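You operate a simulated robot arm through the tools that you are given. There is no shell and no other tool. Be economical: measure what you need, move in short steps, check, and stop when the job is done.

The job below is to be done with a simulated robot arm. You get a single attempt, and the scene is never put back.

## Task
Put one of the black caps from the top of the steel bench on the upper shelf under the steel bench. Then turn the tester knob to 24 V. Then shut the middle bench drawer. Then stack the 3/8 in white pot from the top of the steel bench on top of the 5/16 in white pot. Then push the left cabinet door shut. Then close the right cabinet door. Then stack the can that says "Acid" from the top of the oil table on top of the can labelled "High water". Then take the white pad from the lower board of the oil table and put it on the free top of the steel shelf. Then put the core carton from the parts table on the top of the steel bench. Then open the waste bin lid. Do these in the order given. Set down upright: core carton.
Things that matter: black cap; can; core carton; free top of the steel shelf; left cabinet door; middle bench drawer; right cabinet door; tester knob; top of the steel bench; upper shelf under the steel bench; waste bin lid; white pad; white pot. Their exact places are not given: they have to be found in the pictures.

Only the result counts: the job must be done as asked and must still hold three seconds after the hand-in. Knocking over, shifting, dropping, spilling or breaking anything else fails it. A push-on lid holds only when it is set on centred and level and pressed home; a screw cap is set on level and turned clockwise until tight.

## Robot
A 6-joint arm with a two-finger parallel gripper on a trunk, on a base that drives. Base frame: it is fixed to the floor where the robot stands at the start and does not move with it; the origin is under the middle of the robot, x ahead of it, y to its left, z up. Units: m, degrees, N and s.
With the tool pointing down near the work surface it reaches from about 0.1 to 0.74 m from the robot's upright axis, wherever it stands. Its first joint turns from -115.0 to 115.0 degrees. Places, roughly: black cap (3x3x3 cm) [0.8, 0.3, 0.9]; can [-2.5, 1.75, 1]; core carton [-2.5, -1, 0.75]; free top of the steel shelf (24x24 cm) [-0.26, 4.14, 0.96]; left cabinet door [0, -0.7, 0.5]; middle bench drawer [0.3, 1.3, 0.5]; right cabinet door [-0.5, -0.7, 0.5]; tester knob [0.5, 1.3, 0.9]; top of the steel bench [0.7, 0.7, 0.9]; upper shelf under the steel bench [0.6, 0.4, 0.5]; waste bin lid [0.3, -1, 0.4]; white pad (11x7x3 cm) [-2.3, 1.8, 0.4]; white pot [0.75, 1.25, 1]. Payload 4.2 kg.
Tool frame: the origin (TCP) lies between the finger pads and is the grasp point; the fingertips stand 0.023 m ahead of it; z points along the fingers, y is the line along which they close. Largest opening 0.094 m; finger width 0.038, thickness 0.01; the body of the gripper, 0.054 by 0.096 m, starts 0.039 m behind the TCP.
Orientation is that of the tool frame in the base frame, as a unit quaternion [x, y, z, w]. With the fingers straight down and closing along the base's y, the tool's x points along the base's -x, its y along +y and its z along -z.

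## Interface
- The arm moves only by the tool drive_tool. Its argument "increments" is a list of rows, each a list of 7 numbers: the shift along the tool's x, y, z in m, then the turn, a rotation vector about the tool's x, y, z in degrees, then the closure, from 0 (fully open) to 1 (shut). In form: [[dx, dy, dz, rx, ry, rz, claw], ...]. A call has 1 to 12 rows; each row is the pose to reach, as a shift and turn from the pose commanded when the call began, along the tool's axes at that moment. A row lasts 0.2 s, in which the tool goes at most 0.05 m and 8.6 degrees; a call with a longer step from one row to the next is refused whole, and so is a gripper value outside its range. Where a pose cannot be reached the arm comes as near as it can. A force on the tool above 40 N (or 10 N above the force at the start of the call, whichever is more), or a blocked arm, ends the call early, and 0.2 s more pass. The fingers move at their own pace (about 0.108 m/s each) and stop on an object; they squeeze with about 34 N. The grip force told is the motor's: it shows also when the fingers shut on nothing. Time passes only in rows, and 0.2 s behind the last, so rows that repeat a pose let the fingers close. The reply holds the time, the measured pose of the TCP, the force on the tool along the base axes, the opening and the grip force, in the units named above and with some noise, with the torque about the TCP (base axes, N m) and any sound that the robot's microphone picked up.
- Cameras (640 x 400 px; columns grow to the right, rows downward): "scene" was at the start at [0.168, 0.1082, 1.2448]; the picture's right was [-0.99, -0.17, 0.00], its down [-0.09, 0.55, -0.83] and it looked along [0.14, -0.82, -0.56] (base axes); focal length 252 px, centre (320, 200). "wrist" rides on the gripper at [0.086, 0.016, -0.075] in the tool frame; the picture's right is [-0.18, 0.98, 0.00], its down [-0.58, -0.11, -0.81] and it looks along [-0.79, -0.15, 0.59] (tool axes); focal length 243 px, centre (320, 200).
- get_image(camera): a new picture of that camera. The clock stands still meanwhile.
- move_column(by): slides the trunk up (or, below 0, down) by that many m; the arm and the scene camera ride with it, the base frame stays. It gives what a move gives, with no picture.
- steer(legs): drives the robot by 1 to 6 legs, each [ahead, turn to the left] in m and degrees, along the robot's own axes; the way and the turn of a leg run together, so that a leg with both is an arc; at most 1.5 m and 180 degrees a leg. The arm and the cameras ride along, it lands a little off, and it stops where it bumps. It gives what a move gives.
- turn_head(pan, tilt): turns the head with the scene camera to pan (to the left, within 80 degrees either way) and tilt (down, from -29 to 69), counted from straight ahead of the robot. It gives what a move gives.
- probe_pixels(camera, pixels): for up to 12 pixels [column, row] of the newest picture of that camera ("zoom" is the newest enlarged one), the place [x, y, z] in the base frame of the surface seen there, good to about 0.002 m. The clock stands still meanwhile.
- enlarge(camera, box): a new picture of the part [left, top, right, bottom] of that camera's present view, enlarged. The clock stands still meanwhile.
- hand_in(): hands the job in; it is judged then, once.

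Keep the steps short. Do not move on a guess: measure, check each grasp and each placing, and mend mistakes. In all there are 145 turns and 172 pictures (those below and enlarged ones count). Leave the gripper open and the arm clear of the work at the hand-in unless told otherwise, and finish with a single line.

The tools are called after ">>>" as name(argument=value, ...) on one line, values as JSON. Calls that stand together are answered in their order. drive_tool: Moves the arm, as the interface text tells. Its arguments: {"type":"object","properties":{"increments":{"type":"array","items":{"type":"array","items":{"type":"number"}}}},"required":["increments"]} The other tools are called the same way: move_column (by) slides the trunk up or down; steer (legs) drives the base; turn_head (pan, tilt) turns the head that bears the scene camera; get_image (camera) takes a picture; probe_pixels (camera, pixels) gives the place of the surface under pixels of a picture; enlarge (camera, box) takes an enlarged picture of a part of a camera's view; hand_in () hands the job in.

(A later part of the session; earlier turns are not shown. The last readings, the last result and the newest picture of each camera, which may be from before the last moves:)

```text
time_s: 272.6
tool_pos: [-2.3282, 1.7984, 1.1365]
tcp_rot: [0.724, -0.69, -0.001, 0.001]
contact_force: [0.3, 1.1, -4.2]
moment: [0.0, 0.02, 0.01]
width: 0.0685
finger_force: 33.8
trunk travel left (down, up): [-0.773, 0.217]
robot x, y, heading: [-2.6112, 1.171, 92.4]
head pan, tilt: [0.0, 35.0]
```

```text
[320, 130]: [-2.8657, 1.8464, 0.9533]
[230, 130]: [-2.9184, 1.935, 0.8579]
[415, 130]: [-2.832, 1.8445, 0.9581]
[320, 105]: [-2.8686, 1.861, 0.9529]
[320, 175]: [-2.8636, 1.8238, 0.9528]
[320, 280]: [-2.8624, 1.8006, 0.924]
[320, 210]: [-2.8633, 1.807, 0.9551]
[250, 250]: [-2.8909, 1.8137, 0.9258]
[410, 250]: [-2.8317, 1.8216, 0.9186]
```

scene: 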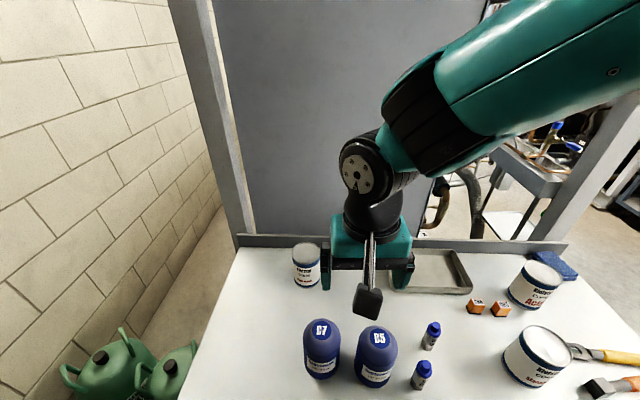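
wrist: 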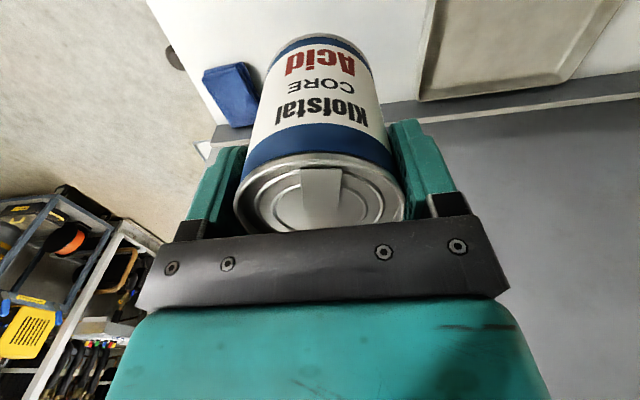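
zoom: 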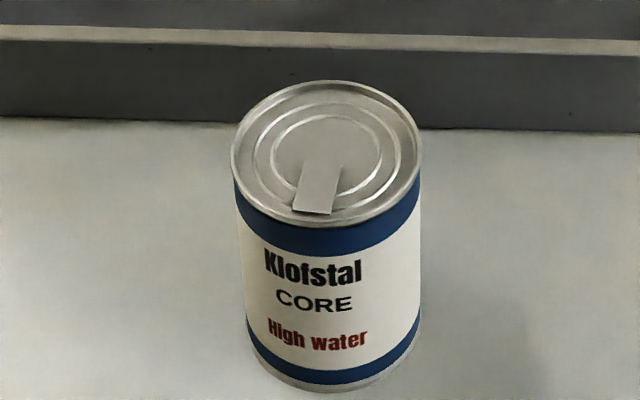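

High water centre ≈ (-2.8635, 1.834). Carry the can over there at height.

>>> drive_tool(increments=[[0.02, 0.0444, 0, 0, 0, 0, 1], [0.03, 0.0888, 0, 0, 0, 0, 1], [0.03, 0.1332, 0, 0, 0, 0, 1], [0.03, 0.1777, 0, 0, 0, 0, 1], [0.03, 0.2221, 0, 0, 0, 0, 1], [0.02, 0.2665, 0, 0, 0, 0, 1], [0.005, 0.311, 0, 0, 0, 0, 1], [-0.01, 0.3554, 0, 0, 0, 0, 1], [-0.025, 0.4, 0, 0, 0, 0, 1], [-0.04, 0.4442, 0, 0, 0, 0, 1], [-0.05, 0.4886, 0, 0, 0, 0, 1], [-0.0613, 0.533, 0, 0, 0, 0, 1]])

>>> drive_tool(increments=[[0, 0, 0.04, 0, 0, 0, 1], [0, 0, 0.075, 0, 0, 0, 1]])

>>> enlarge(camera="scene", box=[225, 180, 385, 290])

```text
time_s: 275.2
tool_pos: [-2.8626, 1.831, 1.1395]
tcp_rot: [0.724, -0.69, -0.002, 0.001]
contact_force: [0.4, 0.0, -2.8]
moment: [0.01, 0.05, -0.01]
width: 0.0682
finger_force: 34.1
trunk travel left (down, up): [-0.773, 0.217]
robot x, y, heading: [-2.609, 1.1747, 92.3]
head pan, tilt: [0.0, 35.0]
```

```text
time_s: 275.8
tool_pos: [-2.863, 1.8313, 1.0638]
tcp_rot: [0.723, -0.69, -0.002, 0.0]
contact_force: [0.7, 0.0, -3.4]
moment: [-0.01, 0.01, -0.03]
width: 0.0686
finger_force: 34.2
trunk travel left (down, up): [-0.773, 0.217]
robot x, y, heading: [-2.6102, 1.1717, 92.5]
head pan, tilt: [0.0, 35.0]
```

```text
3.64 times, centred on (305, 235) of scene
```

zoom: 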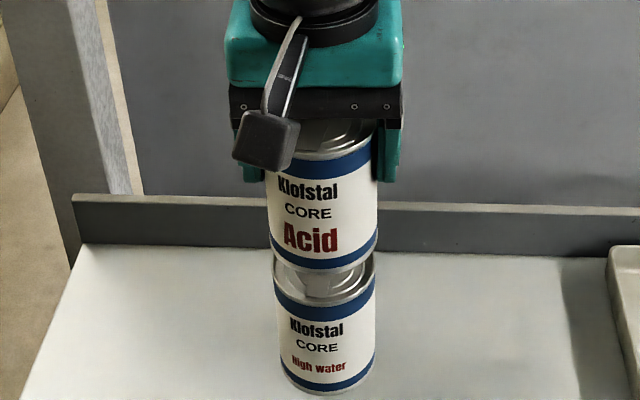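

>>> probe_pixels(camera="zoom", pixels=[[320, 255], [280, 240], [365, 240], [320, 265], [325, 330], [285, 320], [368, 315], [340, 285]])

```text
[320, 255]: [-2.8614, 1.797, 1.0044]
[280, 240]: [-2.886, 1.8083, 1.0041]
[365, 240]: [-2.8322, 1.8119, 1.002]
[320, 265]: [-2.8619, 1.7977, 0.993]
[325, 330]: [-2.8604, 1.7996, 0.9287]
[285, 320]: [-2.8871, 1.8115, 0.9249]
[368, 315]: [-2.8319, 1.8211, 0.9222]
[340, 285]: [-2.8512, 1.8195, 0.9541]
```

Aligned within 3 mm; shift 2.5 mm and lower.

>>> drive_tool(increments=[[-0.0025, 0.0, 0.012, 0, 0, 0, 1], [-0.0025, 0, 0.024, 0, 0, 0, 1], [-0.0025, 0, 0.027, 0, 0, 0, 1]])

>>> drive_tool(increments=[[0, 0, 0.001, 0, 0, 0, 1], [0, 0, 0.002, 0, 0, 0, 1]])

```text
time_s: 276.6
tool_pos: [-2.862, 1.8357, 1.0365]
tcp_rot: [0.724, -0.69, -0.002, 0.0]
contact_force: [-0.1, 0.3, -4.2]
moment: [-0.03, -0.01, 0.04]
width: 0.0684
finger_force: 34.2
trunk travel left (down, up): [-0.773, 0.217]
robot x, y, heading: [-2.607, 1.1736, 92.6]
head pan, tilt: [0.0, 35.0]
```

```text
time_s: 277.2
tool_pos: [-2.8633, 1.8362, 1.0338]
tcp_rot: [0.724, -0.69, -0.001, 0.001]
contact_force: [0.8, -0.9, -0.4]
moment: [-0.08, -0.18, -0.03]
width: 0.0684
finger_force: 34.1
trunk travel left (down, up): [-0.773, 0.217]
robot x, y, heading: [-2.6049, 1.1708, 92.3]
head pan, tilt: [0.0, 35.0]
```

>>> drive_tool(increments=[[0, 0, 0.0007, 0, 0, 0, 1], [0, 0, 0.0007, 0, 0, 0, 0.5], [0, 0, 0.0007, 0, 0, 0, 0], [0, 0, 0.0007, 0, 0, 0, 0], [0, 0, -0.03, 0, 0, 0, 0], [0, 0, -0.07, 0, 0, 0, 0], [0, 0, -0.11, 0, 0, 0, 0], [0.03, 0, -0.13, 0, 0, 0, 0], [0.07, -0.01, -0.13, 0, 0, 0, 0]])

>>> enlarge(camera="scene", box=[225, 180, 385, 290])

```text
time_s: 279.2
tool_pos: [-2.8471, 1.7647, 1.1644]
tcp_rot: [0.724, -0.69, -0.001, 0.001]
contact_force: [0.6, 0.7, -0.3]
moment: [-0.03, 0.0, 0.0]
width: 0.094
finger_force: 0.0
trunk travel left (down, up): [-0.773, 0.217]
robot x, y, heading: [-2.6085, 1.1764, 92.9]
head pan, tilt: [0.0, 35.0]
```

```text
3.64 times, centred on (305, 235) of scene
```

zoom: 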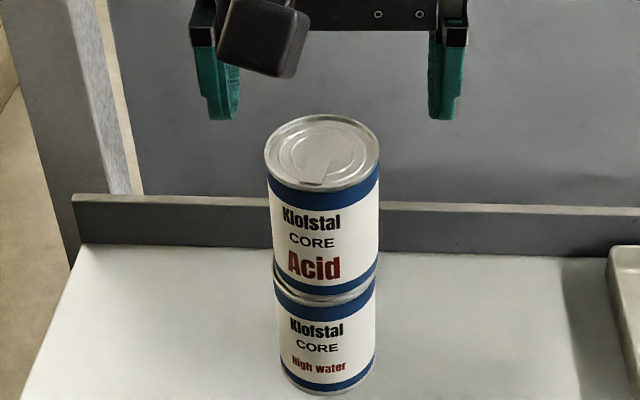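

Cans stacked cleanly. Next the white pad on the lower board. Retract arm, shift robot right to x≈-2.25, and look.

>>> drive_tool(increments=[[0.045, 0, 0, 0, 0, 0, 0], [0.09, 0, 0, 0, 0, 0, 0], [0.12, 0, 0, 0, 0, 0, 0]])

>>> steer(legs=[[-0.35, -2], [0, -90], [0.36, 0], [0, 90]])

>>> move_column(by=-0.35)

>>> turn_head(pan=0, tilt=30)

>>> get_image(camera="scene")

```text
time_s: 280.0
tool_pos: [-2.8398, 1.6457, 1.1658]
tcp_rot: [0.723, -0.691, -0.002, 0.0]
contact_force: [0.0, 0.6, 0.0]
moment: [-0.03, 0.05, 0.0]
width: 0.0941
finger_force: 0.1
trunk travel left (down, up): [-0.773, 0.217]
robot x, y, heading: [-2.6073, 1.1707, 92.4]
head pan, tilt: [0.0, 35.0]
```

```text
time_s: 291.9
tool_pos: [-2.4463, 1.3073, 1.1667]
tcp_rot: [-0.707, 0.707, 0.002, -0.001]
contact_force: [0.6, 0.3, 0.0]
moment: [-0.02, 0.0, -0.02]
width: 0.0939
finger_force: 0.1
trunk travel left (down, up): [-0.773, 0.217]
robot x, y, heading: [-2.2369, 0.8225, 89.7]
head pan, tilt: [0.0, 35.0]
```

```text
time_s: 295.3
tool_pos: [-2.4467, 1.3063, 0.8165]
tcp_rot: [0.707, -0.707, -0.002, 0.001]
contact_force: [-0.6, -0.2, -0.6]
moment: [-0.02, 0.0, -0.01]
width: 0.0939
finger_force: 0.1
trunk travel left (down, up): [-0.423, 0.567]
robot x, y, heading: [-2.2335, 0.8263, 89.8]
head pan, tilt: [0.0, 35.0]
```

```text
time_s: 295.9
tool_pos: [-2.4455, 1.3061, 0.8161]
tcp_rot: [-0.707, 0.708, 0.002, 0.0]
contact_force: [0.1, -0.4, 0.1]
moment: [-0.02, 0.0, -0.02]
width: 0.094
finger_force: 0.0
trunk travel left (down, up): [-0.423, 0.567]
robot x, y, heading: [-2.2372, 0.8227, 89.9]
head pan, tilt: [0.0, 30.0]
```

```text
85 pictures are left
```

scene: 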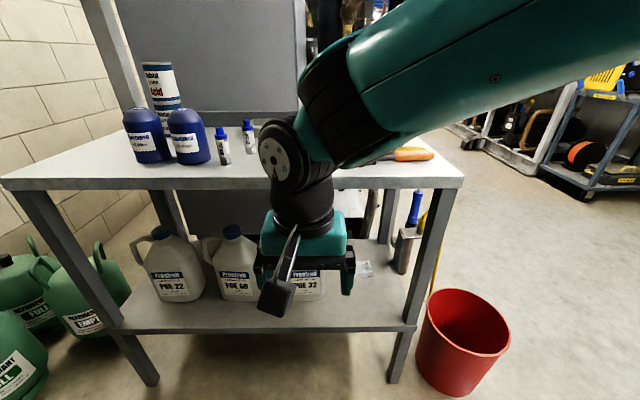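

Move arm left briefly to measure the pad.

>>> drive_tool(increments=[[0, 0.045, -0.02, 0, 0, 0, 0], [0, 0.09, -0.03, 0, 0, 0, 0], [0, 0.13, -0.03, 0, 0, 0, 0]])

>>> enlarge(camera="scene", box=[280, 220, 440, 330])

```text
time_s: 296.7
tool_pos: [-2.5758, 1.308, 0.8468]
tcp_rot: [-0.707, 0.707, 0.001, -0.001]
contact_force: [0.1, -0.2, 0.8]
moment: [0.02, -0.01, 0.01]
width: 0.0938
finger_force: 0.0
trunk travel left (down, up): [-0.423, 0.567]
robot x, y, heading: [-2.2358, 0.8256, 89.8]
head pan, tilt: [0.0, 30.0]
```

```text
3.64 times, centred on (360, 275) of scene
```

zoom: 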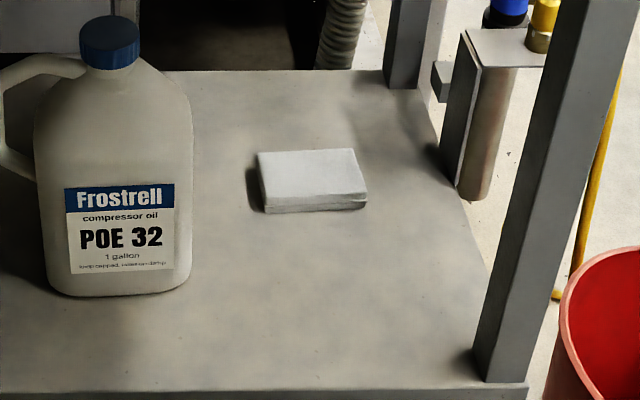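

>>> probe_pixels(camera="zoom", pixels=[[260, 155], [354, 151], [266, 200], [366, 192], [312, 175], [315, 207], [300, 300], [190, 200], [170, 290], [440, 180], [500, 370], [390, 170]])

```text
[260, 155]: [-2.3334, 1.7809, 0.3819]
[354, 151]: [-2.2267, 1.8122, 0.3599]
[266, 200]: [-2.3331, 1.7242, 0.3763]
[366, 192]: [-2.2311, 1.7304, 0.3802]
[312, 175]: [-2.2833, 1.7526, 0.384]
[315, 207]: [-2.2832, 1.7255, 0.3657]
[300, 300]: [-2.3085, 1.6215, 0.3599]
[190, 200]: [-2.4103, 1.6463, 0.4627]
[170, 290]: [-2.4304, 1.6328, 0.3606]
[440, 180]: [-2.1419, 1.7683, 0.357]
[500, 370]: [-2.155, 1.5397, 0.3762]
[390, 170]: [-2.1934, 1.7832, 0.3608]
```

The pad is 0.106 along x and 0.07 along y, centre (-2.282,1.760), so it must be gripped across y. Check the hand pump/bracket on the +x side.

>>> probe_pixels(camera="zoom", pixels=[[465, 60], [465, 150], [490, 150], [505, 50], [500, 10], [535, 45], [440, 80], [450, 180], [400, 60], [543, 15]])

```text
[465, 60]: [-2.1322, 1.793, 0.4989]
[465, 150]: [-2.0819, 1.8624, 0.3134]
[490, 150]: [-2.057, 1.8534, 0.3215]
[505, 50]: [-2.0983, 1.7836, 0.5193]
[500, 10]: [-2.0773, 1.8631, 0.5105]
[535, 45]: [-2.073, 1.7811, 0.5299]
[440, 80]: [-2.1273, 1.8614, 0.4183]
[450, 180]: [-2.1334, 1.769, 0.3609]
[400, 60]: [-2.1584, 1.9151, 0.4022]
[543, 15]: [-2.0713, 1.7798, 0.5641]
```

The +x side is blocked by the pump, so I'll reach in from the -y side with a vertical tool yawed 90° (closing along y), inserting by driving the base with a low arm posture. Back off, extend, yaw.

>>> steer(legs=[[-0.2, 0]])

>>> drive_tool(increments=[[-0.02, -0.035, 0, 0, 0, -8.2, 0], [-0.045, -0.07, 0, 0, 0, -16.4, 0], [-0.07, -0.105, 0, 0, 0, -24.6, 0], [-0.095, -0.14, 0, 0, 0, -32.8, 0], [-0.12, -0.175, 0.01, 0, 0, -41, 0], [-0.145, -0.205, 0.02, 0, 0, -49.2, 0], [-0.17, -0.235, 0.03, 0, 0, -57.4, 0], [-0.19, -0.265, 0.04, 0, 0, -65.6, 0], [-0.21, -0.29, 0.045, 0, 0, -73.8, 0], [-0.225, -0.294, 0.045, 0, 0, -82, 0], [-0.24, -0.294, 0.045, 0, 0, -90, 0]])

>>> get_image(camera="scene")

```text
time_s: 298.3
tool_pos: [-2.5751, 1.1101, 0.8462]
tcp_rot: [-0.706, 0.708, 0.002, -0.001]
contact_force: [0.3, 0.9, 0.2]
moment: [0.0, 0.0, -0.01]
width: 0.0938
finger_force: 0.1
trunk travel left (down, up): [-0.423, 0.567]
robot x, y, heading: [-2.2388, 0.6233, 89.5]
head pan, tilt: [0.0, 30.0]
```

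```text
time_s: 300.7
tool_pos: [-2.2799, 1.3496, 0.8002]
tcp_rot: [1.0, 0.001, -0.002, -0.001]
contact_force: [-0.5, -0.2, 1.1]
moment: [-0.01, -0.01, -0.01]
width: 0.0941
finger_force: 0.1
trunk travel left (down, up): [-0.423, 0.567]
robot x, y, heading: [-2.2361, 0.6233, 89.7]
head pan, tilt: [0.0, 30.0]
```

```text
83 pictures are left
```

scene: 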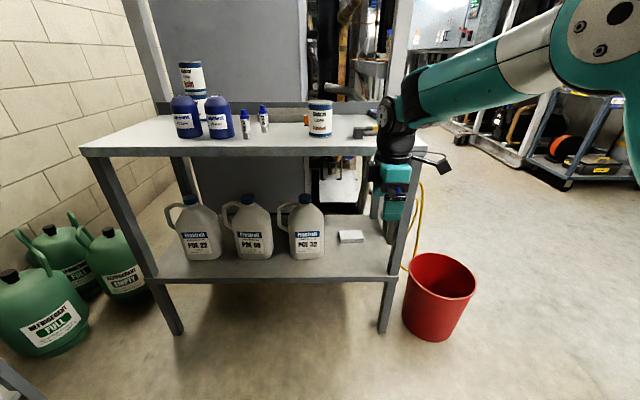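

>>> probe_pixels(camera="scene", pixels=[[440, 95], [490, 75], [540, 55], [590, 40], [398, 125], [330, 150], [330, 156], [395, 150], [430, 160]])

```text
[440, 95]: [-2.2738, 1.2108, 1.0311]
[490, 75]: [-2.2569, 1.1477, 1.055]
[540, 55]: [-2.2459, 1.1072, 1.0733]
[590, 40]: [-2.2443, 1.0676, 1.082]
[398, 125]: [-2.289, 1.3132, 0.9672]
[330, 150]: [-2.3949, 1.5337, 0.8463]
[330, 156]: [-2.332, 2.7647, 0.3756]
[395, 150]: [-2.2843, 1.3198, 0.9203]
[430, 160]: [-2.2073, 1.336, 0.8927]
```

The forearm would pass too near the right table leg; entering at heading ~72° avoids it. Reposition (turn right, reverse, turn back) and re-yaw the tool.

>>> steer(legs=[[0, -101.7], [-0.354, 0], [0, 84]])

>>> drive_tool(increments=[[0, 0, 0, 0, 0, -6, 0], [0, 0, 0, 0, 0, -12, 0], [0, 0, 0, 0, 0, -18, 0]])

>>> turn_head(pan=0, tilt=25)

>>> get_image(camera="scene")

```text
time_s: 310.9
tool_pos: [-2.4007, 1.3997, 0.8008]
tcp_rot: [0.988, -0.156, -0.001, -0.002]
contact_force: [-0.5, 0.2, -0.6]
moment: [-0.01, 0.01, 0.01]
width: 0.0942
finger_force: 0.1
trunk travel left (down, up): [-0.423, 0.567]
robot x, y, heading: [-2.5829, 0.6978, 71.9]
head pan, tilt: [0.0, 30.0]
```

```text
time_s: 311.6
tool_pos: [-2.401, 1.4001, 0.8019]
tcp_rot: [1.0, 0.002, -0.002, -0.002]
contact_force: [-0.1, 0.1, -0.6]
moment: [0.02, -0.02, -0.03]
width: 0.0939
finger_force: 0.1
trunk travel left (down, up): [-0.423, 0.567]
robot x, y, heading: [-2.5813, 0.6973, 71.9]
head pan, tilt: [0.0, 30.0]
```

```text
time_s: 312.3
tool_pos: [-2.402, 1.3992, 0.8014]
tcp_rot: [1.0, 0.001, -0.002, -0.002]
contact_force: [-0.2, 0.2, 0.2]
moment: [0.02, 0.0, 0.01]
width: 0.0939
finger_force: 0.1
trunk travel left (down, up): [-0.423, 0.567]
robot x, y, heading: [-2.5803, 0.6936, 71.5]
head pan, tilt: [0.0, 25.0]
```

```text
82 pictures are left
```

scene: 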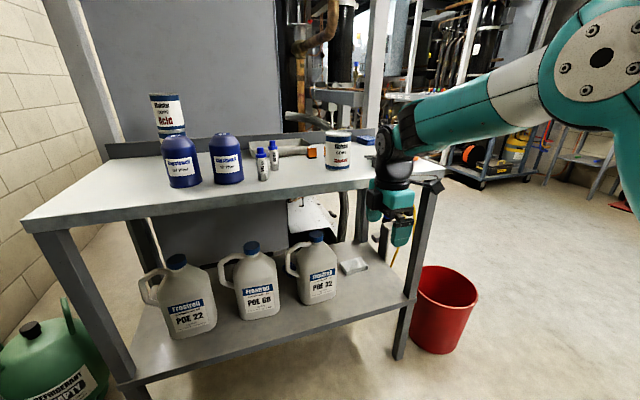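

Exactly as planned. Lower the trunk 0.36 and drive in part way.

>>> move_column(by=-0.36)

>>> steer(legs=[[0.15, 0]])

>>> get_image(camera="scene")

>>> get_image(camera="wrist")

```text
time_s: 315.8
tool_pos: [-2.4007, 1.4, 0.4424]
tcp_rot: [1.0, 0.001, -0.002, -0.002]
contact_force: [-0.4, -0.3, 1.2]
moment: [-0.03, -0.04, -0.01]
width: 0.0939
finger_force: 0.1
trunk travel left (down, up): [-0.063, 0.927]
robot x, y, heading: [-2.5781, 0.6968, 71.6]
head pan, tilt: [0.0, 25.0]
```

```text
time_s: 317.2
tool_pos: [-2.3547, 1.5415, 0.442]
tcp_rot: [1.0, 0.0, -0.002, -0.001]
contact_force: [0.0, 0.2, -0.6]
moment: [0.0, 0.04, -0.01]
width: 0.094
finger_force: 0.1
trunk travel left (down, up): [-0.063, 0.927]
robot x, y, heading: [-2.5341, 0.8389, 72.0]
head pan, tilt: [0.0, 25.0]
```

```text
81 pictures are left
```

scene: 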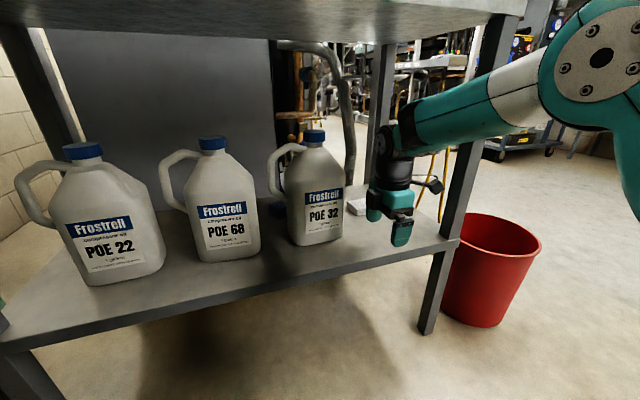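

```text
80 pictures are left
```

wrist: 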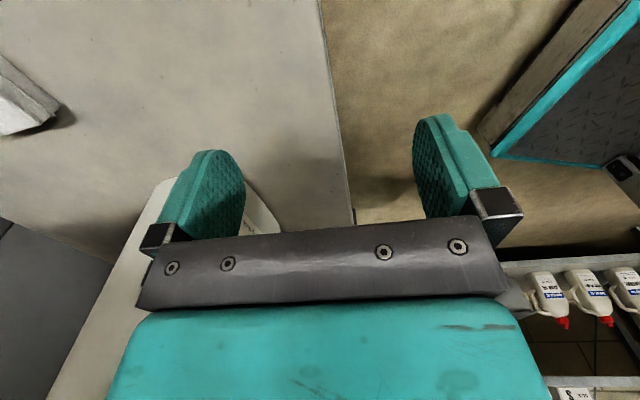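

Clearances look fine. Advance another 0.13 m.

>>> steer(legs=[[0.13, 0]])

>>> get_image(camera="scene")

>>> get_image(camera="wrist")

```text
time_s: 318.4
tool_pos: [-2.3163, 1.6636, 0.4403]
tcp_rot: [1.0, 0.001, -0.001, -0.001]
contact_force: [-0.6, -0.5, -0.1]
moment: [-0.01, -0.01, -0.03]
width: 0.0939
finger_force: 0.0
trunk travel left (down, up): [-0.063, 0.927]
robot x, y, heading: [-2.4967, 0.9646, 71.9]
head pan, tilt: [0.0, 25.0]
```

```text
79 pictures are left
```

scene: 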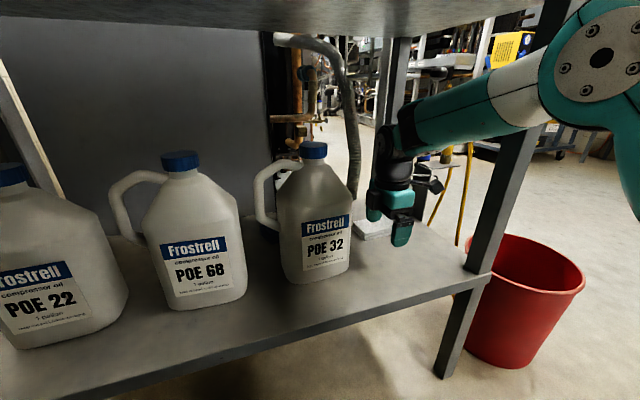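

```text
78 pictures are left
```

wrist: 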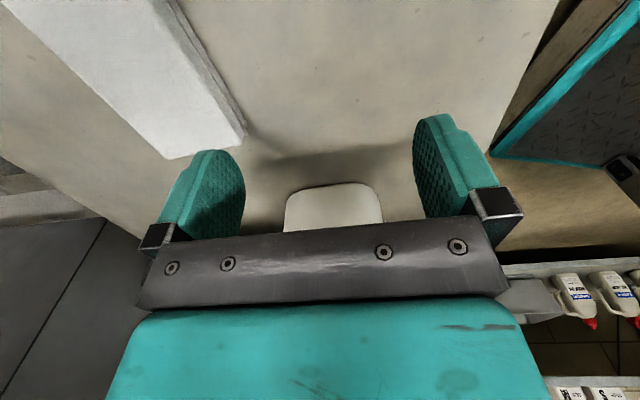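

>>> probe_pixels(camera="wrist", pixels=[[238, 132], [172, 152], [150, 8], [30, 30], [100, 90], [195, 80], [242, 125]])

```text
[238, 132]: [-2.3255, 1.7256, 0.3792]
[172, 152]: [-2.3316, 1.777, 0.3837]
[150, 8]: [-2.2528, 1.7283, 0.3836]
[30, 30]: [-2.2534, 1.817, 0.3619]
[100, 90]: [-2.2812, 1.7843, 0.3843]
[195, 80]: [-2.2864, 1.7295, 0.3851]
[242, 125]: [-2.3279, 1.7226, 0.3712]
```

Pad near edge y≈1.725, aligned with x. Drive 0.10 m further and check from the wrist.

>>> steer(legs=[[0.1, 0]])

>>> get_image(camera="wrist")

```text
time_s: 319.6
tool_pos: [-2.2853, 1.7588, 0.44]
tcp_rot: [1.0, 0.002, -0.002, -0.002]
contact_force: [-0.1, -0.8, 0.7]
moment: [0.0, 0.0, 0.03]
width: 0.0942
finger_force: 0.1
trunk travel left (down, up): [-0.063, 0.927]
robot x, y, heading: [-2.4631, 1.056, 71.8]
head pan, tilt: [0.0, 25.0]
```

```text
77 pictures are left
```

wrist: 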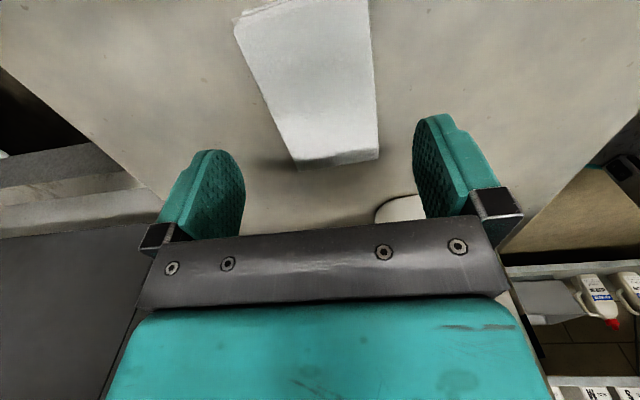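

>>> probe_pixels(camera="wrist", pixels=[[300, 152], [374, 145], [244, 35], [366, 20], [320, 90], [270, 90], [374, 90]])

```text
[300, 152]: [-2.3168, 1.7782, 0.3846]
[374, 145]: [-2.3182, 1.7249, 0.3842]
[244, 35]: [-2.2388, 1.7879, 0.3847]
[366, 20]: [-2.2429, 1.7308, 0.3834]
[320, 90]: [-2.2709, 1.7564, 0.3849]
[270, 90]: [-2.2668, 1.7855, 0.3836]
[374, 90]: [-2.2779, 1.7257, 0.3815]
```

Pad is yawed ~5°. Rotate tool to match, centre, lower 53 mm by trunk.

>>> drive_tool(increments=[[0.005, 0.002, 0, 0, 0, -5, 0], [0.005, 0.002, 0, 0, 0, -5, 0]])

>>> move_column(by=-0.053)

>>> drive_tool(increments=[[0, 0, 0, 0, 0, 0, 0.3], [0, 0, 0, 0, 0, 0, 0.6], [0, 0, 0, 0, 0, 0, 1], [0, 0, 0, 0, 0, 0, 1]])

>>> get_image(camera="wrist")

```text
time_s: 320.2
tool_pos: [-2.2785, 1.7576, 0.441]
tcp_rot: [0.999, 0.045, -0.003, -0.002]
contact_force: [-0.4, 0.5, 0.4]
moment: [-0.02, -0.02, -0.03]
width: 0.0941
finger_force: 0.0
trunk travel left (down, up): [-0.063, 0.927]
robot x, y, heading: [-2.465, 1.0572, 72.2]
head pan, tilt: [0.0, 25.0]
```

```text
time_s: 321.1
tool_pos: [-2.2787, 1.7567, 0.388]
tcp_rot: [0.999, 0.046, -0.002, -0.002]
contact_force: [0.2, -0.3, 0.4]
moment: [0.0, -0.01, -0.02]
width: 0.0941
finger_force: 0.0
trunk travel left (down, up): [-0.01, 0.98]
robot x, y, heading: [-2.4614, 1.0588, 71.8]
head pan, tilt: [0.0, 25.0]
```

```text
time_s: 322.1
tool_pos: [-2.2791, 1.7578, 0.3876]
tcp_rot: [0.999, 0.046, -0.001, -0.002]
contact_force: [-0.2, -0.3, 1.1]
moment: [-0.06, -0.02, -0.03]
width: 0.0652
finger_force: 33.8
trunk travel left (down, up): [-0.01, 0.98]
robot x, y, heading: [-2.4607, 1.0552, 71.8]
head pan, tilt: [0.0, 25.0]
```

```text
76 pictures are left
```

wrist: 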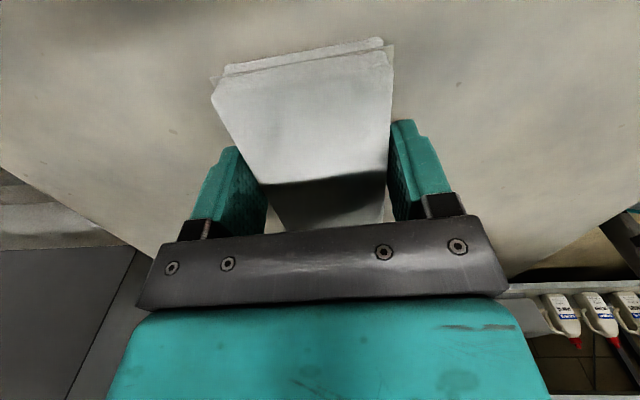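

Gripped (65 mm). Lift 6 cm by trunk and back out along the same line.

>>> move_column(by=0.055)

>>> steer(legs=[[-0.42, 0]])

>>> move_column(by=0.4)

>>> get_image(camera="wrist")

>>> get_image(camera="scene")

```text
time_s: 323.1
tool_pos: [-2.279, 1.7576, 0.4428]
tcp_rot: [0.999, 0.045, -0.002, -0.002]
contact_force: [0.0, -0.3, -0.9]
moment: [0.01, 0.01, 0.0]
width: 0.065
finger_force: 34.1
trunk travel left (down, up): [-0.065, 0.925]
robot x, y, heading: [-2.4624, 1.0567, 72.1]
head pan, tilt: [0.0, 25.0]
```

```text
time_s: 325.7
tool_pos: [-2.4083, 1.3558, 0.443]
tcp_rot: [0.999, 0.041, -0.002, -0.002]
contact_force: [-0.2, 0.2, -0.9]
moment: [-0.01, -0.03, -0.05]
width: 0.0649
finger_force: 34.1
trunk travel left (down, up): [-0.065, 0.925]
robot x, y, heading: [-2.5971, 0.6578, 71.4]
head pan, tilt: [0.0, 25.0]
```

```text
time_s: 329.5
tool_pos: [-2.4075, 1.3554, 0.842]
tcp_rot: [0.999, 0.042, -0.001, -0.002]
contact_force: [-0.2, -0.3, 0.2]
moment: [0.0, 0.0, 0.04]
width: 0.0651
finger_force: 34.1
trunk travel left (down, up): [-0.465, 0.525]
robot x, y, heading: [-2.5947, 0.6535, 71.3]
head pan, tilt: [0.0, 25.0]
```

```text
75 pictures are left
```

wrist: 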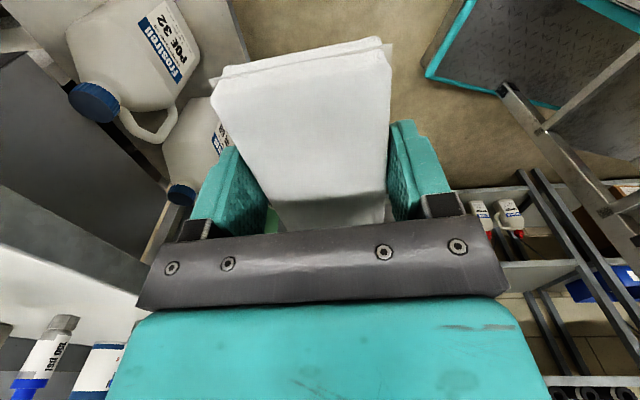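

```text
74 pictures are left
```

scene: 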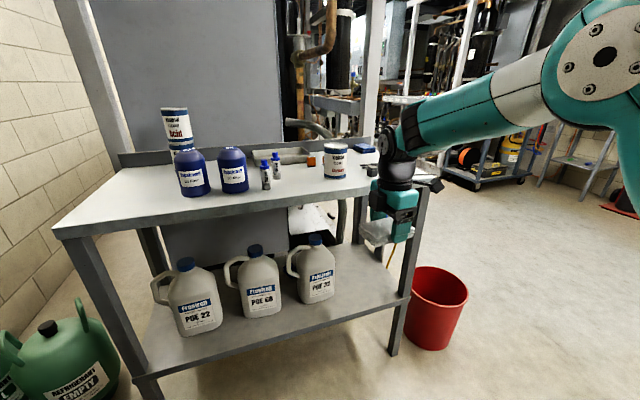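

Pad held. Drive toward the aisle: heading +x then +y, and look for the steel shelf.

>>> move_column(by=0.3)

>>> steer(legs=[[0, -71.3], [1.5, 0], [0, 90], [0.4, 0]])

>>> turn_head(pan=10, tilt=15)

>>> get_image(camera="scene")

```text
time_s: 332.5
tool_pos: [-2.4072, 1.3561, 1.1428]
tcp_rot: [0.999, 0.041, -0.001, -0.001]
contact_force: [-0.3, -1.2, 0.2]
moment: [0.02, 0.02, 0.03]
width: 0.0649
finger_force: 33.8
trunk travel left (down, up): [-0.765, 0.225]
robot x, y, heading: [-2.5971, 0.6559, 71.4]
head pan, tilt: [0.0, 25.0]
```

```text
time_s: 349.0
tool_pos: [-1.1719, 1.8115, 1.1429]
tcp_rot: [0.975, 0.221, -0.002, -0.001]
contact_force: [0.9, -0.4, -0.1]
moment: [0.02, 0.01, -0.01]
width: 0.065
finger_force: 34.1
trunk travel left (down, up): [-0.765, 0.225]
robot x, y, heading: [-1.1007, 1.0893, 92.3]
head pan, tilt: [0.0, 25.0]
```

```text
time_s: 349.7
tool_pos: [-1.1719, 1.8122, 1.1416]
tcp_rot: [0.975, 0.221, -0.002, -0.001]
contact_force: [-0.2, -0.1, -0.3]
moment: [0.01, 0.02, 0.01]
width: 0.0648
finger_force: 34.3
trunk travel left (down, up): [-0.765, 0.225]
robot x, y, heading: [-1.1008, 1.0918, 92.2]
head pan, tilt: [10.0, 15.0]
```

```text
73 pictures are left
```

scene: 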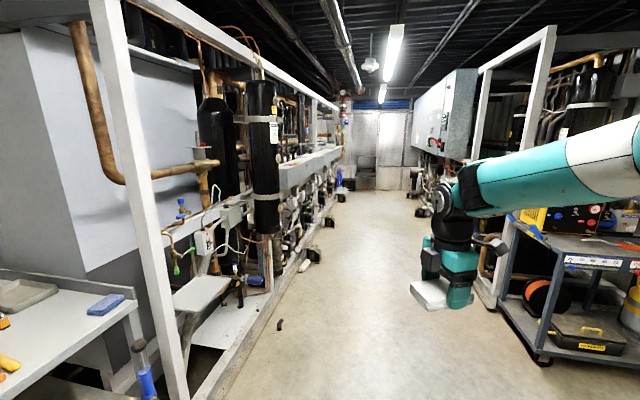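

>>> probe_pixels(camera="scene", pixels=[[543, 355], [497, 300], [300, 265], [270, 300], [305, 250], [433, 165], [440, 110], [500, 80], [280, 325]])

>>> enlarge(camera="scene", box=[340, 130, 520, 250])

```text
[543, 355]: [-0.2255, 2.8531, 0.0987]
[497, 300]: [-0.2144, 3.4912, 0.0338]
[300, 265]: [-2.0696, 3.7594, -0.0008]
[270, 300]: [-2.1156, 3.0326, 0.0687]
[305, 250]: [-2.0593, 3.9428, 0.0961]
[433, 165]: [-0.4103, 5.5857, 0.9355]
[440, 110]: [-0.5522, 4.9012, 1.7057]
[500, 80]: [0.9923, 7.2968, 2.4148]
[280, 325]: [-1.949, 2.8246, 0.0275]
```

```text
3.33 times, centred on (430, 190) of scene
```

zoom: 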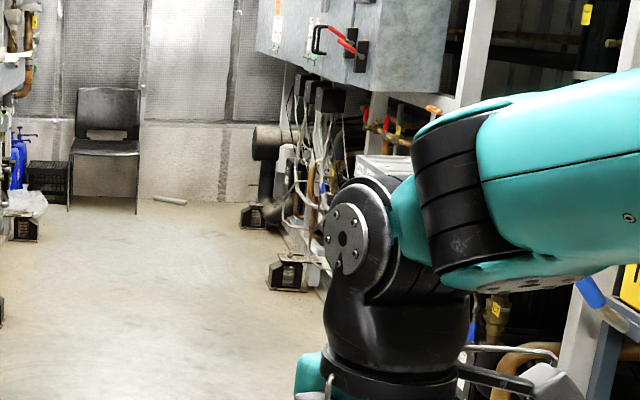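

The aisle (x from -1.95 to -0.3) is free. Drive up to y≈3.4 and look right.

>>> steer(legs=[[1.5, -2.2], [0.9, 0]])

>>> turn_head(pan=-50, tilt=25)

>>> get_image(camera="scene")

```text
time_s: 361.5
tool_pos: [-1.208, 4.2138, 1.142]
tcp_rot: [0.977, 0.212, -0.002, -0.002]
contact_force: [-0.3, 0.6, -0.3]
moment: [-0.01, -0.03, -0.01]
width: 0.0652
finger_force: 34.2
trunk travel left (down, up): [-0.765, 0.225]
robot x, y, heading: [-1.1498, 3.4892, 91.1]
head pan, tilt: [10.0, 15.0]
```

```text
time_s: 362.8
tool_pos: [-1.2084, 4.2137, 1.142]
tcp_rot: [0.977, 0.212, -0.003, -0.001]
contact_force: [-0.4, 0.4, -0.3]
moment: [0.02, 0.02, 0.0]
width: 0.0651
finger_force: 34.4
trunk travel left (down, up): [-0.765, 0.225]
robot x, y, heading: [-1.1461, 3.4927, 91.2]
head pan, tilt: [-50.0, 25.0]
```

```text
71 pictures are left
```

scene: 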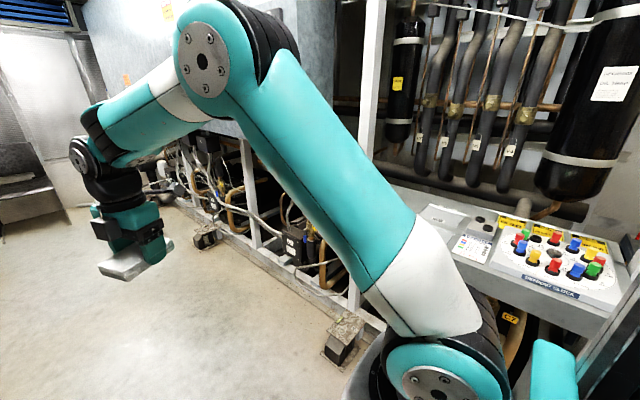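

Shelf is on the right side. Retract the arm, turn to face +x and look squarely.

>>> drive_tool(increments=[[-0.017, 0.036, 0, 0, 0, 0, 1], [-0.034, 0.073, 0, 0, 0, 0, 1], [-0.05, 0.109, 0, 0, 0, 0, 1], [-0.066, 0.146, 0, 0, 0, 0, 1], [-0.083, 0.182, 0, 0, 0, 0, 1]])

>>> steer(legs=[[0, -91.2]])

>>> turn_head(pan=25, tilt=30)

>>> get_image(camera="scene")

```text
time_s: 364.0
tool_pos: [-1.2066, 4.0148, 1.1418]
tcp_rot: [0.977, 0.212, -0.002, -0.001]
contact_force: [-0.3, -0.3, 0.2]
moment: [-0.02, 0.03, 0.0]
width: 0.0648
finger_force: 34.3
trunk travel left (down, up): [-0.765, 0.225]
robot x, y, heading: [-1.1453, 3.4917, 91.1]
head pan, tilt: [-50.0, 25.0]
```

```text
time_s: 368.3
tool_pos: [-0.6212, 3.5309, 1.1413]
tcp_rot: [0.831, -0.556, -0.001, -0.002]
contact_force: [-0.4, 0.1, -0.9]
moment: [0.02, 0.0, 0.01]
width: 0.0646
finger_force: 33.3
trunk travel left (down, up): [-0.765, 0.225]
robot x, y, heading: [-1.1462, 3.4897, -0.6]
head pan, tilt: [-50.0, 25.0]
```

```text
time_s: 369.8
tool_pos: [-0.622, 3.5316, 1.1422]
tcp_rot: [0.831, -0.556, -0.001, -0.002]
contact_force: [-0.2, -0.7, -0.9]
moment: [0.0, 0.03, -0.02]
width: 0.0651
finger_force: 34.1
trunk travel left (down, up): [-0.765, 0.225]
robot x, y, heading: [-1.1485, 3.4893, -0.9]
head pan, tilt: [25.0, 30.0]
```

```text
70 pictures are left
```

scene: 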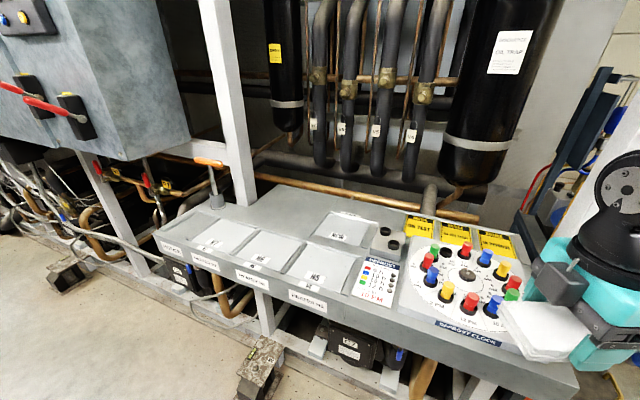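

>>> probe_pixels(camera="scene", pixels=[[250, 205], [215, 225], [225, 235], [270, 250], [315, 265], [345, 228], [290, 215], [380, 285], [385, 245], [160, 235], [300, 300], [270, 195]])

>>> enlarge(camera="scene", box=[140, 160, 460, 360])

```text
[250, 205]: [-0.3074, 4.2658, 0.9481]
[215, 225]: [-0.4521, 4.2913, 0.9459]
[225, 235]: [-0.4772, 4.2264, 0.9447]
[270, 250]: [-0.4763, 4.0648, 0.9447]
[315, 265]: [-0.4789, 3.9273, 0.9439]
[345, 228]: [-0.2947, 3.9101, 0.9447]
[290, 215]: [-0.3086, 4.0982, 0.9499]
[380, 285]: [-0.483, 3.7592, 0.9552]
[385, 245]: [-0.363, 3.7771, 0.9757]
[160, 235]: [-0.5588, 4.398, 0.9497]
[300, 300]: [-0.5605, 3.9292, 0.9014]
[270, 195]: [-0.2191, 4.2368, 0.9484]
```

```text
2.00 times, centred on (300, 260) of scene
```

zoom: 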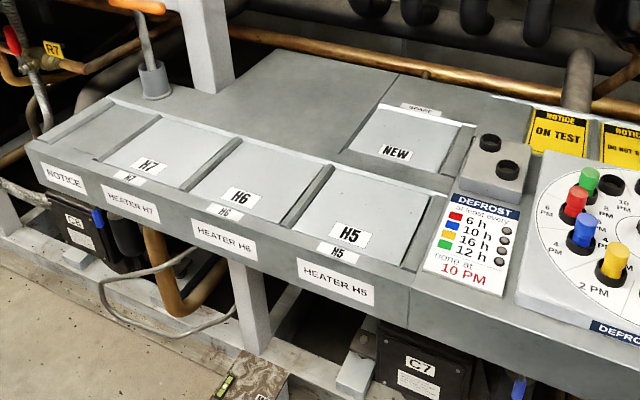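

The free flat top is behind the H6/H7 trays, around (-0.26,4.14,0.949). Check floor obstacles in front of it.

>>> probe_pixels(camera="scene", pixels=[[262, 345], [240, 370], [245, 395], [65, 275], [85, 262], [275, 330], [240, 190], [300, 190], [330, 210], [195, 225]])

```text
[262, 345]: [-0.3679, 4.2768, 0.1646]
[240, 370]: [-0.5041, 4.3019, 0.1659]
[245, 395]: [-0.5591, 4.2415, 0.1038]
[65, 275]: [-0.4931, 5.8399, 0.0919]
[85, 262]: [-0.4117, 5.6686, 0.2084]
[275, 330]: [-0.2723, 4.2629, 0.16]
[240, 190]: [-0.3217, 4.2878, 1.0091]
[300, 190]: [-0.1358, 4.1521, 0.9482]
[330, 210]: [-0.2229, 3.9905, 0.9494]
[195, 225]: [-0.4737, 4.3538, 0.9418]
```

Clear. Move to y≈4.13 and 0.2 m closer.

>>> steer(legs=[[0, 90.9], [0.64, 0], [0, -90], [0.2, 0]])

>>> turn_head(pan=0, tilt=35)

>>> get_image(camera="scene")

```text
time_s: 382.1
tool_pos: [-0.4066, 4.162, 1.1412]
tcp_rot: [0.835, -0.551, 0.0, -0.002]
contact_force: [0.3, 0.2, -0.1]
moment: [0.03, 0.01, 0.05]
width: 0.0652
finger_force: 34.1
trunk travel left (down, up): [-0.765, 0.225]
robot x, y, heading: [-0.933, 4.115, -0.1]
head pan, tilt: [25.0, 30.0]
```

```text
time_s: 382.9
tool_pos: [-0.4073, 4.1605, 1.142]
tcp_rot: [0.834, -0.552, 0.0, -0.003]
contact_force: [0.7, 0.3, -0.7]
moment: [-0.02, -0.02, 0.02]
width: 0.0652
finger_force: 33.8
trunk travel left (down, up): [-0.765, 0.225]
robot x, y, heading: [-0.9295, 4.1138, -0.2]
head pan, tilt: [0.0, 35.0]
```

```text
68 pictures are left
```

scene: 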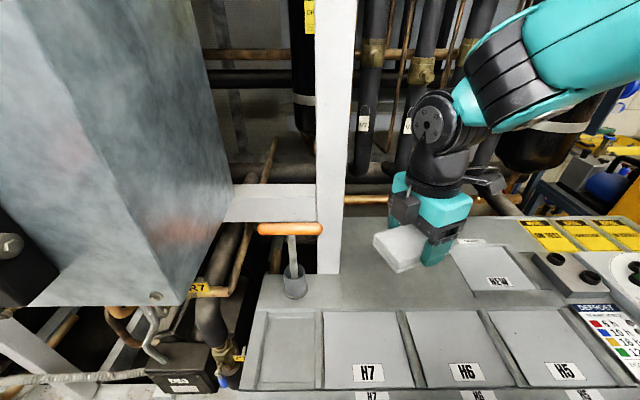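

Move over the free spot, aligning the pad, and lower to ~2 cm above.

>>> drive_tool(increments=[[0.019, -0.032, 0, 0, 0, 7.4, 1], [0.038, -0.064, 0, 0, 0, 14.8, 1], [0.058, -0.095, 0, 0, 0, 22.3, 1], [0.0768, -0.127, 0.0, 0, 0, 22.3, 1], [0.0768, -0.127, 0.045, 0, 0, 22.3, 1], [0.0768, -0.127, 0.09, 0, 0, 22.3, 1], [0.0768, -0.127, 0.13, 0, 0, 22.3, 1]])

>>> get_image(camera="scene")

>>> get_image(camera="wrist")

```text
time_s: 384.6
tool_pos: [-0.2608, 4.1405, 1.0103]
tcp_rot: [0.712, -0.702, 0.0, -0.002]
contact_force: [-0.7, -0.5, 0.7]
moment: [0.03, 0.0, 0.03]
width: 0.065
finger_force: 34.0
trunk travel left (down, up): [-0.765, 0.225]
robot x, y, heading: [-0.9287, 4.1123, -0.3]
head pan, tilt: [0.0, 35.0]
```

```text
67 pictures are left
```

scene: 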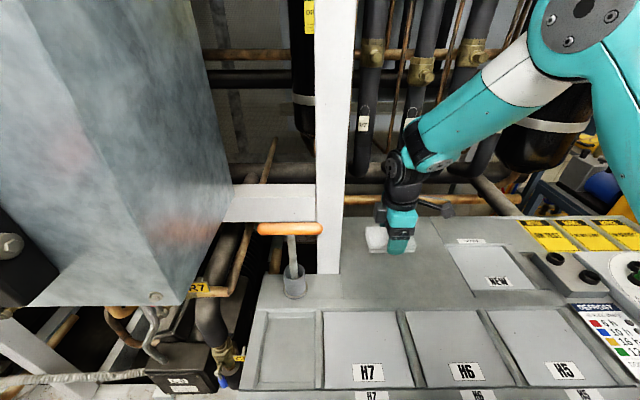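

```text
66 pictures are left
```

wrist: 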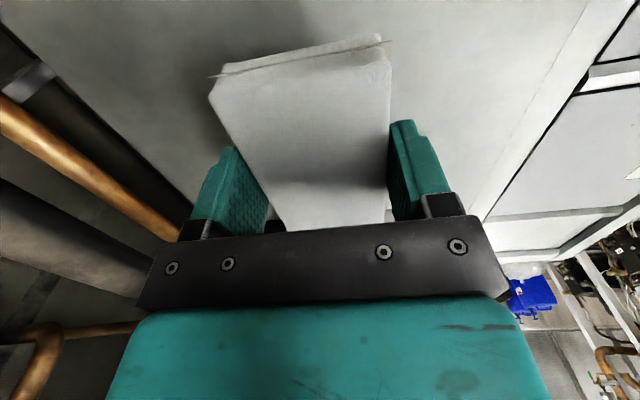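

Lower gently to contact.

>>> drive_tool(increments=[[0, 0, 0.02, 0, 0, 0, 1], [0, 0, 0.03, 0, 0, 0, 1], [0, 0, 0.032, 0, 0, 0, 1]])

>>> drive_tool(increments=[[0, 0, 0.001, 0, 0, 0, 1], [0, 0, 0.002, 0, 0, 0, 1]])

```text
time_s: 385.4
tool_pos: [-0.2609, 4.1398, 0.979]
tcp_rot: [0.712, -0.702, 0.0, -0.002]
contact_force: [-0.1, 0.4, 0.0]
moment: [0.0, -0.01, 0.02]
width: 0.0652
finger_force: 34.0
trunk travel left (down, up): [-0.765, 0.225]
robot x, y, heading: [-0.9324, 4.1097, -0.3]
head pan, tilt: [0.0, 35.0]
```

```text
time_s: 385.9
tool_pos: [-0.2597, 4.1407, 0.9774]
tcp_rot: [0.712, -0.702, -0.001, -0.002]
contact_force: [-2.0, -0.1, 2.7]
moment: [-0.05, 0.14, 0.0]
width: 0.065
finger_force: 33.9
trunk travel left (down, up): [-0.765, 0.225]
robot x, y, heading: [-0.9325, 4.1128, 0.1]
head pan, tilt: [0.0, 35.0]
```

Contact. Release and lift.

>>> drive_tool(increments=[[0, 0, 0, 0, 0, 0, 0.15], [0, 0, 0, 0, 0, 0, 0.1], [0, 0, 0, 0, 0, 0, 0.1], [0, 0, -0.03, 0, 0, 0, 0.1], [0, 0, -0.075, 0, 0, 0, 0], [0, 0, -0.12, 0, 0, 0, 0], [0, 0, -0.165, 0, 0, 0, 0], [0, 0.045, -0.165, 0, 0, 0, 0], [0, 0.09, -0.165, 0, 0, 0, 0], [0, 0.135, -0.165, 0, 0, 0, 0]])

>>> get_image(camera="scene")

```text
time_s: 388.1
tool_pos: [-0.3937, 4.1356, 1.1427]
tcp_rot: [0.712, -0.702, 0.0, -0.001]
contact_force: [0.0, 0.5, -0.7]
moment: [0.01, 0.02, 0.01]
width: 0.0944
finger_force: 0.1
trunk travel left (down, up): [-0.765, 0.225]
robot x, y, heading: [-0.9348, 4.113, -0.3]
head pan, tilt: [0.0, 35.0]
```

```text
65 pictures are left
```

scene: 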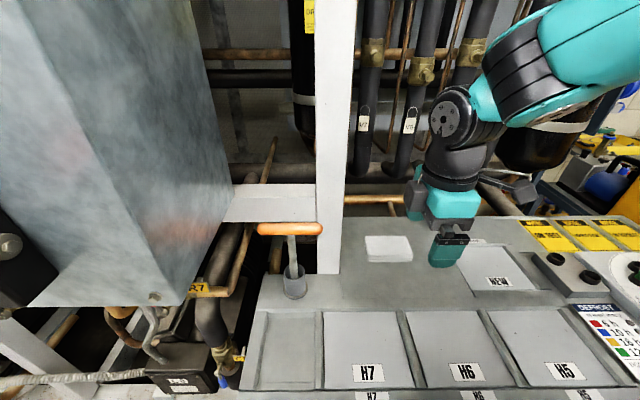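

Pad rests flat on the free top. Reset tool yaw to nominal and travel toward the parts table.

>>> drive_tool(increments=[[0, 0, 0, 0, 0, 8.2, 0], [0, 0, 0, 0, 0, 16.4, 0], [0, 0, 0, 0, 0, 24.6, 0], [0, 0, 0, 0, 0, 32.8, 0], [0, 0, 0, 0, 0, 41, 0], [0, 0, 0, 0, 0, 49.2, 0], [0, 0, 0, 0, 0, 57.4, 0], [0, 0, 0, 0, 0, 65.6, 0], [0, 0, 0, 0, 0, 73.8, 0], [0, 0, 0, 0, 0, 82, 0], [0, 0, 0, 0, 0, 90, 0]])

>>> steer(legs=[[-0.3, 0], [0, -90], [1.5, 0], [1.5, 0], [1.2, 0], [0, -60]])

>>> turn_head(pan=0, tilt=25)

>>> get_image(camera="scene")

```text
time_s: 390.6
tool_pos: [-0.3945, 4.1378, 1.143]
tcp_rot: [-0.006, 1.0, 0.002, 0.002]
contact_force: [-0.5, -0.3, 0.9]
moment: [0.02, 0.01, 0.02]
width: 0.0938
finger_force: 0.0
trunk travel left (down, up): [-0.765, 0.225]
robot x, y, heading: [-0.934, 4.1151, -0.1]
head pan, tilt: [0.0, 35.0]
```

```text
time_s: 418.7
tool_pos: [-1.7206, -0.3342, 1.1425]
tcp_rot: [0.964, 0.265, -0.001, 0.002]
contact_force: [-0.3, -0.2, -0.1]
moment: [-0.03, -0.01, 0.02]
width: 0.094
finger_force: 0.0
trunk travel left (down, up): [-0.765, 0.225]
robot x, y, heading: [-1.2637, -0.0479, -150.0]
head pan, tilt: [0.0, 35.0]
```

```text
time_s: 419.4
tool_pos: [-1.7211, -0.3328, 1.1434]
tcp_rot: [0.964, 0.265, 0.0, 0.002]
contact_force: [0.4, 0.1, -0.4]
moment: [-0.01, 0.03, 0.02]
width: 0.0941
finger_force: 0.0
trunk travel left (down, up): [-0.765, 0.225]
robot x, y, heading: [-1.2686, -0.042, -150.3]
head pan, tilt: [0.0, 25.0]
```

```text
64 pictures are left
```

scene: 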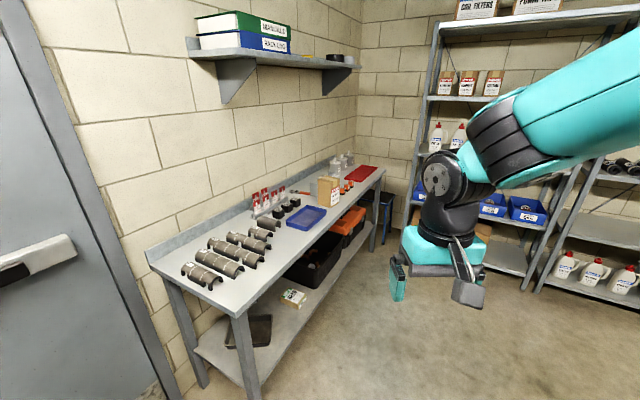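

>>> enlarge(camera="scene", box=[240, 140, 400, 240])

>>> probe_pixels(camera="scene", pixels=[[320, 180], [332, 180], [330, 200], [290, 300], [300, 235], [240, 310], [380, 172], [150, 255], [330, 290]])

```text
4.00 times, centred on (320, 190) of scene
```

zoom: 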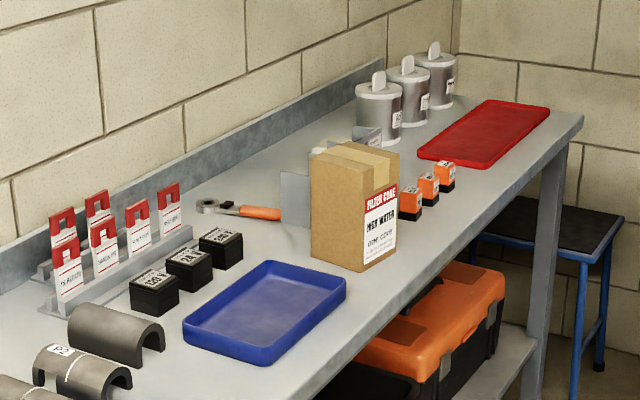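

```text
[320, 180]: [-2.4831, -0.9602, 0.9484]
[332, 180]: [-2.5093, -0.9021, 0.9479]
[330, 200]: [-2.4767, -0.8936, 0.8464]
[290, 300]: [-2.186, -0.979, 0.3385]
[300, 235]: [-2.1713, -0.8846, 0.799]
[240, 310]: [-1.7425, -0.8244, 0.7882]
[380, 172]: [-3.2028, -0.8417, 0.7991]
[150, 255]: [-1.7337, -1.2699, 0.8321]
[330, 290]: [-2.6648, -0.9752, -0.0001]
```

The core carton is the brown box. Measure its corners.

>>> probe_pixels(camera="zoom", pixels=[[313, 160], [365, 192], [398, 155], [345, 145], [314, 250], [362, 268], [395, 235], [340, 215], [380, 200], [380, 250], [295, 195], [350, 165]])

```text
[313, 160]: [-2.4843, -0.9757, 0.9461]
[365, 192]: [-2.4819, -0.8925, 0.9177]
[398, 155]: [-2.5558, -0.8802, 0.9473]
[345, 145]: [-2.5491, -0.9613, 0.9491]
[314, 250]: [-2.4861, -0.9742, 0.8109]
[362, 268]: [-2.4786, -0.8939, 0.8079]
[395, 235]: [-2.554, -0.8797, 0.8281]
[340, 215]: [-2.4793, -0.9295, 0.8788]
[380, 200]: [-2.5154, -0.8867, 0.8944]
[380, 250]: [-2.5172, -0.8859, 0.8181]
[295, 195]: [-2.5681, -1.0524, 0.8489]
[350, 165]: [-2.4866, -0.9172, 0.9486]
```

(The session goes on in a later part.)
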